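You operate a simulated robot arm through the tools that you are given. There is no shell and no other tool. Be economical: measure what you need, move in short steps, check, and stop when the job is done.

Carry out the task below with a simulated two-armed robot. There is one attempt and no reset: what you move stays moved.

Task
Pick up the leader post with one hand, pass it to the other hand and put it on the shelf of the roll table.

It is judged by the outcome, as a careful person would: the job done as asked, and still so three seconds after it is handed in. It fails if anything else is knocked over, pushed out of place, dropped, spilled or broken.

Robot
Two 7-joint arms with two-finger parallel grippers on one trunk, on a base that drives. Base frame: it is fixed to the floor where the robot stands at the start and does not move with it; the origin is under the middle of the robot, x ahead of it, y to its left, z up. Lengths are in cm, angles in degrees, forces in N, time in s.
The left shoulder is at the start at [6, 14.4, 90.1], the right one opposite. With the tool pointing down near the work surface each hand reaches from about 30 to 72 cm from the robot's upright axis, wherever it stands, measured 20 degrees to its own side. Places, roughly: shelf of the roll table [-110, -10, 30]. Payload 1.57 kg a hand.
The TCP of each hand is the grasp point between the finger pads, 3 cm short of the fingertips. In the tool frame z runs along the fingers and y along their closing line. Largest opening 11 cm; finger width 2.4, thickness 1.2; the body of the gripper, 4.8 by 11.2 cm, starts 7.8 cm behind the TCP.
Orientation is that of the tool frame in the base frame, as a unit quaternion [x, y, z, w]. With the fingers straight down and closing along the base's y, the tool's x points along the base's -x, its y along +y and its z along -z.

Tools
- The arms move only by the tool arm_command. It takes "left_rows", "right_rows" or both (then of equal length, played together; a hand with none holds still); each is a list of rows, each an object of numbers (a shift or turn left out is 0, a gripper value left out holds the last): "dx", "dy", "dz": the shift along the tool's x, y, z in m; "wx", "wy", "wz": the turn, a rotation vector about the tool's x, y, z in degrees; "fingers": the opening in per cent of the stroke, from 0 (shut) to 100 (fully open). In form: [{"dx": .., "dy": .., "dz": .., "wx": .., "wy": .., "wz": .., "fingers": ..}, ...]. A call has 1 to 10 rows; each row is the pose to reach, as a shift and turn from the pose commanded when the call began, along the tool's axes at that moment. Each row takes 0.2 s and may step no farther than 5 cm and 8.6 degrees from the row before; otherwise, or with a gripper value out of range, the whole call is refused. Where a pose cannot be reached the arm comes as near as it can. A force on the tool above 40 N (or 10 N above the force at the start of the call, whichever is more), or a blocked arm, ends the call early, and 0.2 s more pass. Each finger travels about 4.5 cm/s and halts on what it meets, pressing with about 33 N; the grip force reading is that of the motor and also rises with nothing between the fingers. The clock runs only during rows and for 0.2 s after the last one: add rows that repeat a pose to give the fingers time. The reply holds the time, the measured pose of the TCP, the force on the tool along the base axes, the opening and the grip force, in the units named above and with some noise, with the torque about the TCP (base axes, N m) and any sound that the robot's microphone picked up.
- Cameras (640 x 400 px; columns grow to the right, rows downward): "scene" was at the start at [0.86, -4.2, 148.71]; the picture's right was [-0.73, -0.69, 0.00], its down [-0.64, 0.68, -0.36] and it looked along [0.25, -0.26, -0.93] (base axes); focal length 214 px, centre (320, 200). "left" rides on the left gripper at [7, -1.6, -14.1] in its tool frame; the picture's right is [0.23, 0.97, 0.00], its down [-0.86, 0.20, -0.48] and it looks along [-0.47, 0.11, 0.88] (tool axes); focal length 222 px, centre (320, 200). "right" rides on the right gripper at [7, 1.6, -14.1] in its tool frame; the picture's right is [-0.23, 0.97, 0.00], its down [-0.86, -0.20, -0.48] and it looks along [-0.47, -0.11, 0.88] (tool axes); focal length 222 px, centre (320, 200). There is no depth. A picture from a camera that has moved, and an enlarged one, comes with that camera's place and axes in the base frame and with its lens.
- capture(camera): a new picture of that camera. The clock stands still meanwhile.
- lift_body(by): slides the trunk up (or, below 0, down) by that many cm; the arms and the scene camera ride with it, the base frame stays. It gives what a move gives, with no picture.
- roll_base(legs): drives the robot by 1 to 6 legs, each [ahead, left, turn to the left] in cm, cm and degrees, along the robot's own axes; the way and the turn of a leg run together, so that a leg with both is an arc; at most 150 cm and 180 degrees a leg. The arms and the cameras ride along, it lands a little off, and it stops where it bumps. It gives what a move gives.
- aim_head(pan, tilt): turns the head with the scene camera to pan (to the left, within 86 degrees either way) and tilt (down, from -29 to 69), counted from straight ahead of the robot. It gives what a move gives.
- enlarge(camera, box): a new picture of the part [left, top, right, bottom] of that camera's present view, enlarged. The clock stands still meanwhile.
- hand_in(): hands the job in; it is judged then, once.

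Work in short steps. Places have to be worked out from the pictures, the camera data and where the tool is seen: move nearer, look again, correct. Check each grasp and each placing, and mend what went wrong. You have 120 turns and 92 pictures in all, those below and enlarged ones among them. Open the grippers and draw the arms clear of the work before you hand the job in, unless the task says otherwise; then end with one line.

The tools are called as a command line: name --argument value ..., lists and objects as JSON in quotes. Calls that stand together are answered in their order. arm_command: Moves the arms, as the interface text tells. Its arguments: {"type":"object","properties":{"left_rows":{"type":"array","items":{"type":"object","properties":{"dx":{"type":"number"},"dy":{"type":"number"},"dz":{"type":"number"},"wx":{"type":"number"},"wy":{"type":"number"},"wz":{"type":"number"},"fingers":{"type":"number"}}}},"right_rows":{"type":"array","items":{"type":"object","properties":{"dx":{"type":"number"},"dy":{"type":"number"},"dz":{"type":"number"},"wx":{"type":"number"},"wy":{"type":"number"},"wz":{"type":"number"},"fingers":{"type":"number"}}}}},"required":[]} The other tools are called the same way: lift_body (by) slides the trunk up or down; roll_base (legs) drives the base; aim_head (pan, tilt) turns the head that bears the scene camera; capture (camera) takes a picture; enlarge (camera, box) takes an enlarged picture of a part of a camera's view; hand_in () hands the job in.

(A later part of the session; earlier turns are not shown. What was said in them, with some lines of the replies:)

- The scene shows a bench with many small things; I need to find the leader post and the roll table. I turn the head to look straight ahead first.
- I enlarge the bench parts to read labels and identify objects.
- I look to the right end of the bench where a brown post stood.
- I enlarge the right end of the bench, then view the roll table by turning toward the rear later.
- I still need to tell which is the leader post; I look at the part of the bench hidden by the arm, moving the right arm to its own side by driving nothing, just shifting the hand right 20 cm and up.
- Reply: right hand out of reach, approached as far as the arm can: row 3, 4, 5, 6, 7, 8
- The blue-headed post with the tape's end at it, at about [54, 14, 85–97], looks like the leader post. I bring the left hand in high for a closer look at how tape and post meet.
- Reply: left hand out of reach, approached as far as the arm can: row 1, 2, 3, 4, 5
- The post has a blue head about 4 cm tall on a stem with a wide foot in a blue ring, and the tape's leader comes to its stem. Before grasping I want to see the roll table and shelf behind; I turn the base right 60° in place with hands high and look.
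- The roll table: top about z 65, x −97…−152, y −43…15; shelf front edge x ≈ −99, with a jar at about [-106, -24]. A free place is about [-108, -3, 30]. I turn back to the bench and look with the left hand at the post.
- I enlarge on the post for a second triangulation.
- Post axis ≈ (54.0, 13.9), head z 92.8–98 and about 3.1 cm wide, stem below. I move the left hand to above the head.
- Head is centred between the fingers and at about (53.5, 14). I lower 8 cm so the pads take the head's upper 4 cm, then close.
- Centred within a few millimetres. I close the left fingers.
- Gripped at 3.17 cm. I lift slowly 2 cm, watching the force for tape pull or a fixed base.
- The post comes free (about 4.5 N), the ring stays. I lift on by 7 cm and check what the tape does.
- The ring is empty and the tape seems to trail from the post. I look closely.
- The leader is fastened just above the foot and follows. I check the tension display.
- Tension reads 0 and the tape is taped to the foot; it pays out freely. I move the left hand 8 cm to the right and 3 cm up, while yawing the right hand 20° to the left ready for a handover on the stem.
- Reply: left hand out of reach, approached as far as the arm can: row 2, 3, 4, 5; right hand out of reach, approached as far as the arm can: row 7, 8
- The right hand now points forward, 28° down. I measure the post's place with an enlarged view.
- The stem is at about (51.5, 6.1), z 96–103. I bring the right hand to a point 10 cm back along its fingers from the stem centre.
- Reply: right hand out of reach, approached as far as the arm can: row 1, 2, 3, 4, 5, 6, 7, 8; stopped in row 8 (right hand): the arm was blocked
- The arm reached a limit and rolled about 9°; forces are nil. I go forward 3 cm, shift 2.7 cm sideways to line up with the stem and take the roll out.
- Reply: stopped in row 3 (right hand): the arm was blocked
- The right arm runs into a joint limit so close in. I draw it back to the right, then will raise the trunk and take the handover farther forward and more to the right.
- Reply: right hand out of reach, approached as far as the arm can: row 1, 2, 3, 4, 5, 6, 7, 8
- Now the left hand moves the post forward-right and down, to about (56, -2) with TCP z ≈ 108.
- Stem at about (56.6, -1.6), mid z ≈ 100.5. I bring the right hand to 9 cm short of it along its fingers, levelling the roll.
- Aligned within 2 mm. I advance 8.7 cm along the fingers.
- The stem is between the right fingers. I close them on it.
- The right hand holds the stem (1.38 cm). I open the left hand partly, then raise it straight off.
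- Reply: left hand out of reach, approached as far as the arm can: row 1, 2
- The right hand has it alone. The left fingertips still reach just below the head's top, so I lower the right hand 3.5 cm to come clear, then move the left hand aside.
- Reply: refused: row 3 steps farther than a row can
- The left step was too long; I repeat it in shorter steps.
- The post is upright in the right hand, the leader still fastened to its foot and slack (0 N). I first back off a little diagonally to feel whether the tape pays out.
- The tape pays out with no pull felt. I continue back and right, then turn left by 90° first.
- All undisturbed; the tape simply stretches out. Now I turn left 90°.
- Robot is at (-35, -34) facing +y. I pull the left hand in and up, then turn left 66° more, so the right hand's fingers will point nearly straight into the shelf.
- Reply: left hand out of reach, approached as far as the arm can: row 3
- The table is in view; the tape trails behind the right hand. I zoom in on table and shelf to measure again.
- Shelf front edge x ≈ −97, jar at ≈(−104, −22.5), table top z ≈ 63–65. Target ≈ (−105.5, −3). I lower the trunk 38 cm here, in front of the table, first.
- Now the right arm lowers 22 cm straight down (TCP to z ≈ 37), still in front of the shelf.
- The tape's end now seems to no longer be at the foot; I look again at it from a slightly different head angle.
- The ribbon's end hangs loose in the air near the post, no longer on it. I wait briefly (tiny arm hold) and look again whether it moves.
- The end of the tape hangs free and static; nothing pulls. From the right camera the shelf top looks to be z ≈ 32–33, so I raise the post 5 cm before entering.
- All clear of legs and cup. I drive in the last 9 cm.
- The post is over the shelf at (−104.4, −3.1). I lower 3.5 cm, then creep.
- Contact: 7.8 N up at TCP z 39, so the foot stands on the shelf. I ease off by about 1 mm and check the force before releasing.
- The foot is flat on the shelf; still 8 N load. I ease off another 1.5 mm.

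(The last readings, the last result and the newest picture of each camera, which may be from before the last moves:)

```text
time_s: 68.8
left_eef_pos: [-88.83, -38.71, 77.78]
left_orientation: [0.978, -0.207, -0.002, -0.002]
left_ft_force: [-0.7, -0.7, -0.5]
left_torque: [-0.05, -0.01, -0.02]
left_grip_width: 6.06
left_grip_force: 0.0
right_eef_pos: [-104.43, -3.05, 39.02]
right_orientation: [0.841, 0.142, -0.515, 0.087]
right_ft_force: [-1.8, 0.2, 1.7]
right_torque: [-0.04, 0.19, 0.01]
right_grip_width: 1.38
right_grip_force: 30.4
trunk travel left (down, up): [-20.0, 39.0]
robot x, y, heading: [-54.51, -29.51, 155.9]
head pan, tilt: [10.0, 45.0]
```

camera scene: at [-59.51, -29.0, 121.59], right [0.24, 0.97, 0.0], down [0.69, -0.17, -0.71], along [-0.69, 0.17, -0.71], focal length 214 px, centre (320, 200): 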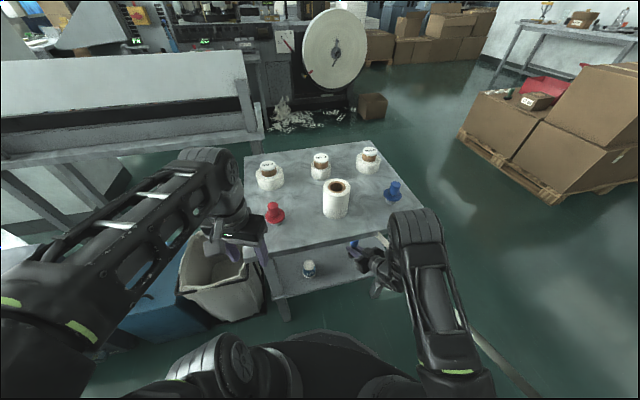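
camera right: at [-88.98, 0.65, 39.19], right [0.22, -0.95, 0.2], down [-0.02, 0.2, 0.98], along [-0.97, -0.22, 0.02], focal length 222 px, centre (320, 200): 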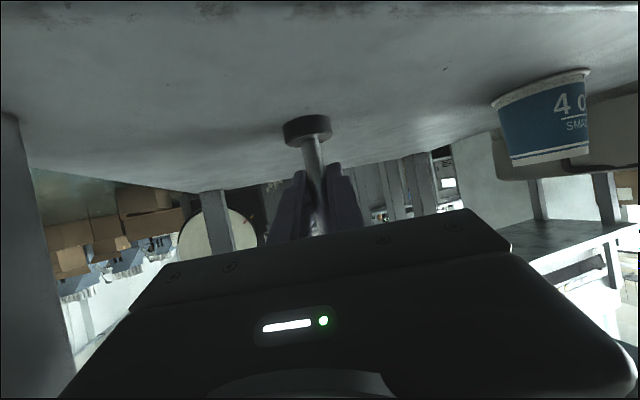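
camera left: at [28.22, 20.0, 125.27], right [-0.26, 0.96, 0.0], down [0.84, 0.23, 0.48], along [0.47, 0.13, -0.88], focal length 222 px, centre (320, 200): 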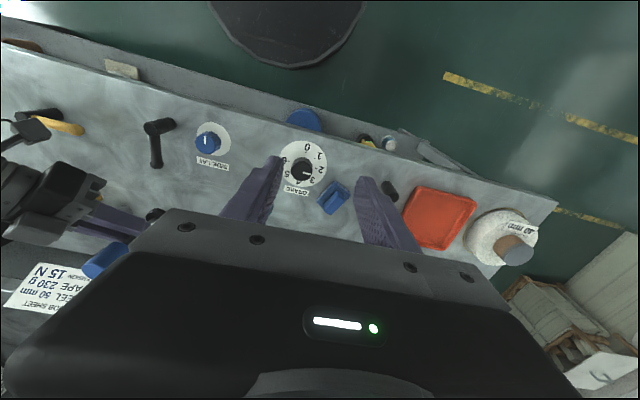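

Load is down to 1.7 N with the foot resting. I open the right fingers gradually.

arm_command --right_rows '[{"fingers": 16}, {"fingers": 20}, {"fingers": 30}, {"fingers": 45}, {"fingers": 60}, {"fingers": 70}, {"fingers": 70}]'

capture --camera "right"

```text
time_s: 70.4
left_eef_pos: [-88.62, -38.71, 77.86]
left_orientation: [0.979, -0.206, -0.003, -0.002]
left_ft_force: [0.7, 0.6, -1.1]
left_torque: [0.0, -0.01, 0.01]
left_grip_width: 6.03
left_grip_force: 0.0
right_eef_pos: [-104.31, -3.0, 39.04]
right_orientation: [0.84, 0.143, -0.515, 0.088]
right_ft_force: [0.9, 1.0, 0.3]
right_torque: [0.0, -0.01, 0.0]
right_grip_width: 7.72
right_grip_force: 0.1
trunk travel left (down, up): [-20.0, 39.0]
robot x, y, heading: [-54.02, -29.44, 156.4]
head pan, tilt: [10.0, 45.0]
```

```text
24 pictures are left
camera right: at [-88.88, 0.58, 39.31], right [0.22, -0.95, 0.2], down [-0.03, 0.2, 0.98], along [-0.97, -0.22, 0.02], focal length 222 px, centre (320, 200)
```

right: 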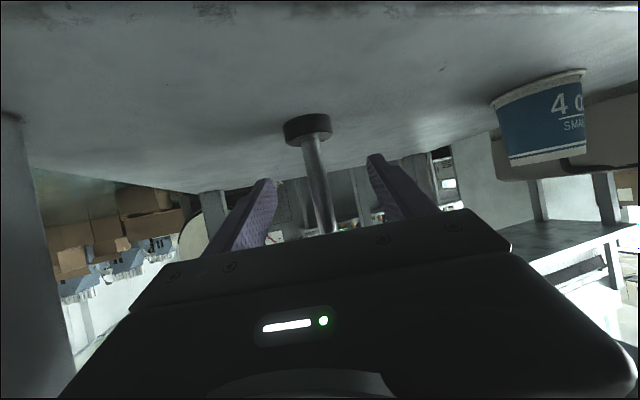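

The post stands by itself. I back the base straight out along the finger direction.

roll_base --legs '[[-7.3, -6.8, 0], [-10, -9.3, 0]]'

capture --camera "right"

capture --camera "scene"

```text
time_s: 72.5
left_eef_pos: [-66.46, -31.33, 77.77]
left_orientation: [0.978, -0.207, -0.003, -0.001]
left_ft_force: [-0.3, 0.0, -0.5]
left_torque: [0.01, -0.03, -0.01]
left_grip_width: 6.06
left_grip_force: 0.0
right_eef_pos: [-82.1, 4.39, 38.94]
right_orientation: [0.84, 0.143, -0.516, 0.088]
right_ft_force: [-0.1, -0.2, -0.1]
right_torque: [-0.05, 0.0, 0.02]
right_grip_width: 7.7
right_grip_force: 0.0
trunk travel left (down, up): [-20.0, 39.0]
robot x, y, heading: [-32.64, -22.05, 156.3]
head pan, tilt: [10.0, 45.0]
```

```text
23 pictures are left
camera right: at [-66.75, 8.02, 39.31], right [0.22, -0.95, 0.2], down [-0.03, 0.2, 0.98], along [-0.97, -0.22, 0.02], focal length 222 px, centre (320, 200)
```

right: 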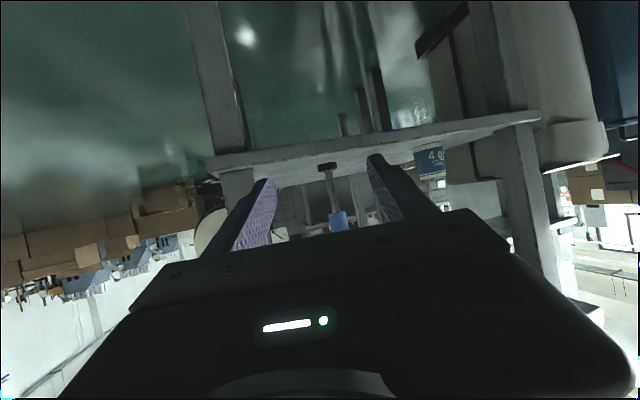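

```text
22 pictures are left
camera scene: at [-37.36, -21.58, 121.59], right [0.24, 0.97, 0.0], down [0.69, -0.17, -0.71], along [-0.69, 0.17, -0.71], focal length 214 px, centre (320, 200)
```

scene: 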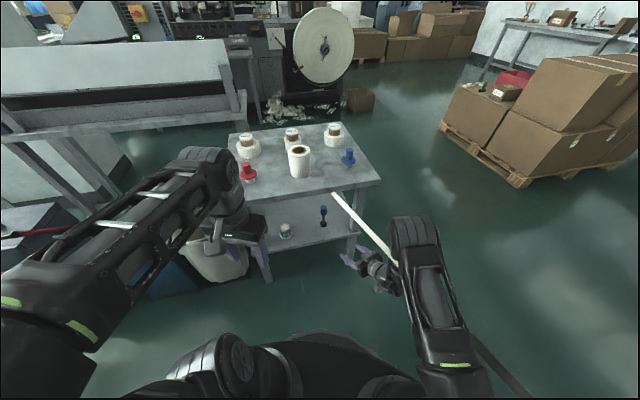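

The post stands on the shelf. I zoom in on it and on the ribbon's end.

enlarge --camera "scene" --box '[260, 165, 420, 265]'

```text
4.00 times, centred on (340, 215) of scene
camera zoom: at [-37.36, -21.58, 121.59], right [0.24, 0.97, 0.0], down [0.69, -0.17, -0.71], along [-0.69, 0.17, -0.71], focal length 858 px, centre (240, 140)
```

zoom: 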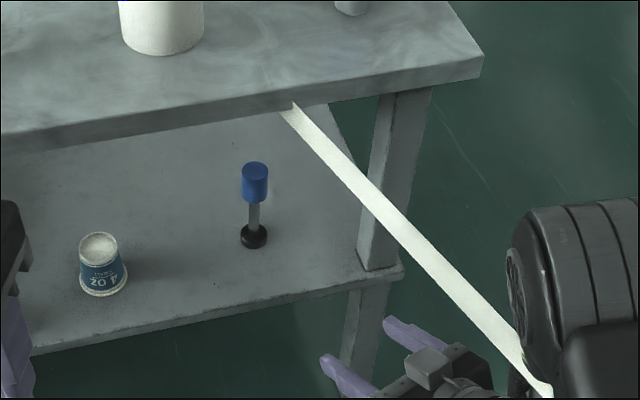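

The post stands upright, clear of the cup. The loose ribbon seems to move with my right arm, so I look along its whole length.

aim_head --pan -60 --tilt 45

capture --camera "scene"

```text
time_s: 73.9
left_eef_pos: [-66.5, -31.35, 77.87]
left_orientation: [0.978, -0.207, -0.002, -0.002]
left_ft_force: [-0.2, 0.2, -0.6]
left_torque: [-0.01, -0.01, 0.02]
left_grip_width: 6.06
left_grip_force: 0.0
right_eef_pos: [-82.14, 4.39, 39.05]
right_orientation: [0.841, 0.142, -0.515, 0.087]
right_ft_force: [0.2, 0.5, 0.0]
right_torque: [-0.03, -0.01, -0.01]
right_grip_width: 7.68
right_grip_force: 0.1
trunk travel left (down, up): [-20.0, 39.0]
robot x, y, heading: [-32.09, -22.31, 156.1]
head pan, tilt: [-60.0, 45.0]
```

```text
20 pictures are left
camera scene: at [-30.35, -15.43, 121.59], right [0.99, 0.11, 0.0], down [0.08, -0.7, -0.71], along [-0.08, 0.7, -0.71], focal length 214 px, centre (320, 200)
```

scene: 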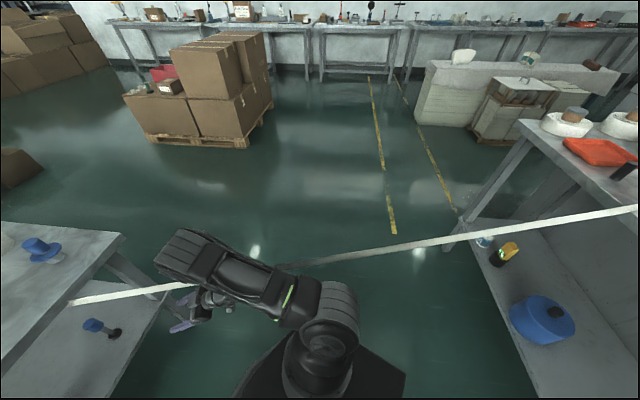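

The post is placed; the tape runs straight from the bench reel and ends free near the table front. I back off a bit more, raise the trunk, and check the reel on the bench.

roll_base --legs '[[-12, 0, 0]]'

lift_body --by 30

aim_head --pan -86 --tilt 40

capture --camera "scene"

```text
time_s: 75.1
left_eef_pos: [-55.51, -36.3, 77.89]
left_orientation: [0.979, -0.205, -0.003, -0.001]
left_ft_force: [0.0, -0.2, -0.1]
left_torque: [0.01, 0.0, 0.0]
left_grip_width: 6.06
left_grip_force: 0.1
right_eef_pos: [-71.16, -0.65, 39.11]
right_orientation: [0.841, 0.144, -0.515, 0.088]
right_ft_force: [-0.2, -0.1, -0.6]
right_torque: [0.01, 0.01, -0.02]
right_grip_width: 7.7
right_grip_force: 0.1
trunk travel left (down, up): [-20.0, 39.0]
robot x, y, heading: [-21.12, -26.97, 156.0]
head pan, tilt: [-60.0, 45.0]
```

```text
time_s: 78.1
left_eef_pos: [-55.62, -36.27, 107.83]
left_orientation: [0.979, -0.206, -0.003, -0.001]
left_ft_force: [0.4, -0.8, 0.7]
left_torque: [-0.07, -0.04, 0.02]
left_grip_width: 6.06
left_grip_force: 0.1
right_eef_pos: [-71.16, -0.49, 69.12]
right_orientation: [0.841, 0.144, -0.515, 0.088]
right_ft_force: [0.5, -0.3, -0.7]
right_torque: [0.0, 0.0, 0.02]
right_grip_width: 7.69
right_grip_force: 0.1
trunk travel left (down, up): [-50.0, 9.0]
robot x, y, heading: [-21.48, -26.91, 156.2]
head pan, tilt: [-60.0, 45.0]
```

```text
time_s: 79.0
left_eef_pos: [-55.4, -36.34, 107.75]
left_orientation: [0.979, -0.205, -0.002, -0.001]
left_ft_force: [0.0, -0.7, 0.1]
left_torque: [-0.02, 0.04, -0.02]
left_grip_width: 6.06
left_grip_force: 0.0
right_eef_pos: [-71.26, -0.57, 69.06]
right_orientation: [0.84, 0.143, -0.515, 0.087]
right_ft_force: [0.6, 0.3, -0.3]
right_torque: [-0.02, 0.01, -0.02]
right_grip_width: 7.7
right_grip_force: 0.1
trunk travel left (down, up): [-50.0, 9.0]
robot x, y, heading: [-21.0, -27.06, 156.3]
head pan, tilt: [-85.9, 40.0]
```

```text
19 pictures are left
camera scene: at [-15.54, -20.36, 152.32], right [0.94, -0.33, 0.0], down [-0.22, -0.61, -0.77], along [0.26, 0.72, -0.64], focal length 214 px, centre (320, 200)
```

scene: 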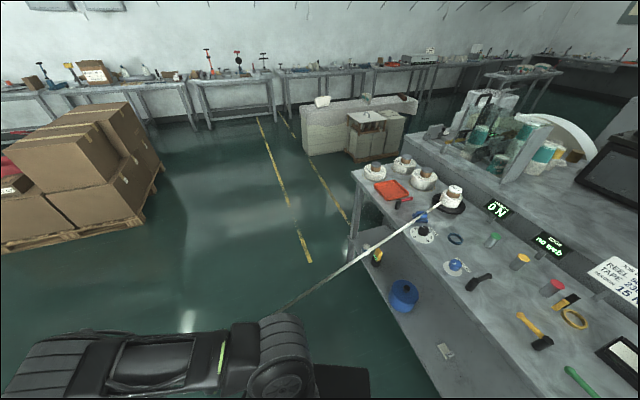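

The bench and reel are undisturbed. I take a final look at the roll table.

aim_head --pan 0 --tilt 40

enlarge --camera "scene" --box '[200, 130, 440, 280]'

```text
time_s: 80.6
left_eef_pos: [-55.44, -36.23, 107.8]
left_orientation: [0.979, -0.205, -0.003, -0.001]
left_ft_force: [0.4, -1.1, -0.4]
left_torque: [0.02, -0.01, 0.0]
left_grip_width: 6.05
left_grip_force: 0.0
right_eef_pos: [-71.08, -0.62, 69.02]
right_orientation: [0.841, 0.144, -0.514, 0.089]
right_ft_force: [-0.3, 0.3, 0.8]
right_torque: [-0.02, 0.0, -0.03]
right_grip_width: 7.67
right_grip_force: 0.1
trunk travel left (down, up): [-50.0, 9.0]
robot x, y, heading: [-21.12, -26.99, 156.2]
head pan, tilt: [0.0, 40.0]
```

```text
2.67 times, centred on (320, 205) of scene
camera zoom: at [-26.17, -24.95, 152.32], right [0.4, 0.92, 0.0], down [0.59, -0.26, -0.77], along [-0.7, 0.31, -0.64], focal length 572 px, centre (320, 187)
```

zoom: 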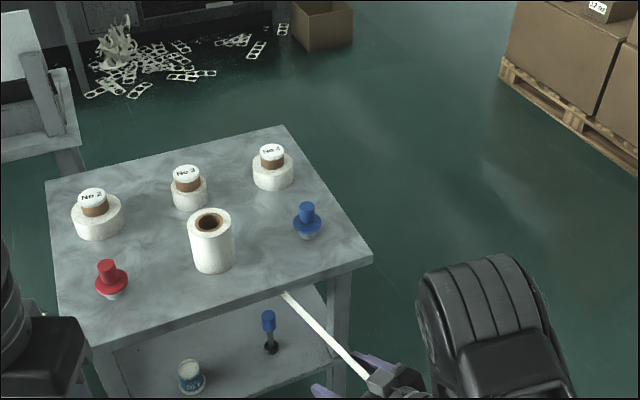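

The post stands upright on the shelf beside the cup, everything else in place. I open both grippers fully and back off a little more.

arm_command --left_rows '[{"fingers": 100}, {"fingers": 100}, {"fingers": 100}, {"fingers": 100}]' --right_rows '[{"fingers": 100}, {"fingers": 100}, {"fingers": 100}, {"fingers": 100}]'

roll_base --legs '[[-8, 0, 0]]'

enlarge --camera "scene" --box '[200, 130, 440, 280]'

```text
time_s: 81.6
left_eef_pos: [-55.4, -36.21, 107.78]
left_orientation: [0.979, -0.205, -0.003, -0.001]
left_ft_force: [-0.5, -0.6, -0.9]
left_torque: [-0.01, 0.02, 0.01]
left_grip_width: 11.01
left_grip_force: 0.0
right_eef_pos: [-71.11, -0.67, 69.04]
right_orientation: [0.84, 0.143, -0.515, 0.088]
right_ft_force: [-0.6, -0.9, 0.4]
right_torque: [0.02, 0.02, -0.01]
right_grip_width: 10.97
right_grip_force: 0.0
trunk travel left (down, up): [-50.0, 9.0]
robot x, y, heading: [-21.01, -26.69, 155.9]
head pan, tilt: [0.0, 40.0]
```

```text
time_s: 82.7
left_eef_pos: [-48.08, -39.5, 107.78]
left_orientation: [0.979, -0.205, -0.003, -0.002]
left_ft_force: [0.0, -0.5, 0.2]
left_torque: [0.02, 0.02, 0.04]
left_grip_width: 10.99
left_grip_force: 0.1
right_eef_pos: [-63.83, -3.79, 69.1]
right_orientation: [0.84, 0.143, -0.517, 0.087]
right_ft_force: [-0.2, -0.2, 0.0]
right_torque: [0.01, -0.02, 0.0]
right_grip_width: 10.99
right_grip_force: 0.0
trunk travel left (down, up): [-50.0, 9.0]
robot x, y, heading: [-13.81, -30.1, 156.2]
head pan, tilt: [0.0, 40.0]
```

```text
2.67 times, centred on (320, 205) of scene
camera zoom: at [-18.73, -28.22, 152.33], right [0.4, 0.92, 0.0], down [0.59, -0.26, -0.77], along [-0.7, 0.31, -0.64], focal length 572 px, centre (320, 187)
```

zoom: 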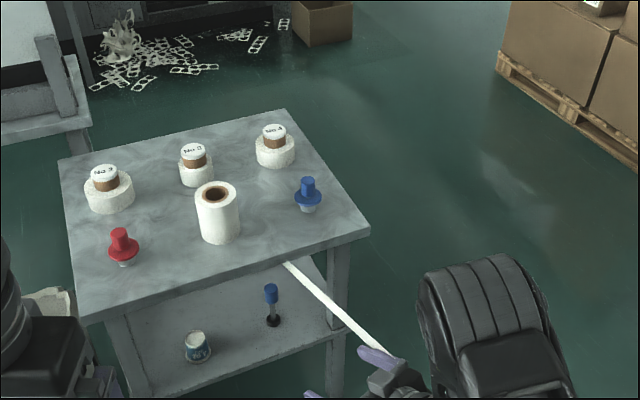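

The leader post stands upright on the shelf, nothing else on the table has moved, and both hands are open and clear, so I hand in.

hand_in

```text
The job is handed in.
```

The leader post was picked up with the left hand, passed to the right hand, and now stands upright on the shelf of the roll table. The leader tape came off the post's foot on the way and was left drawn out from the reel, its free end near the table, and nothing else appeared disturbed.
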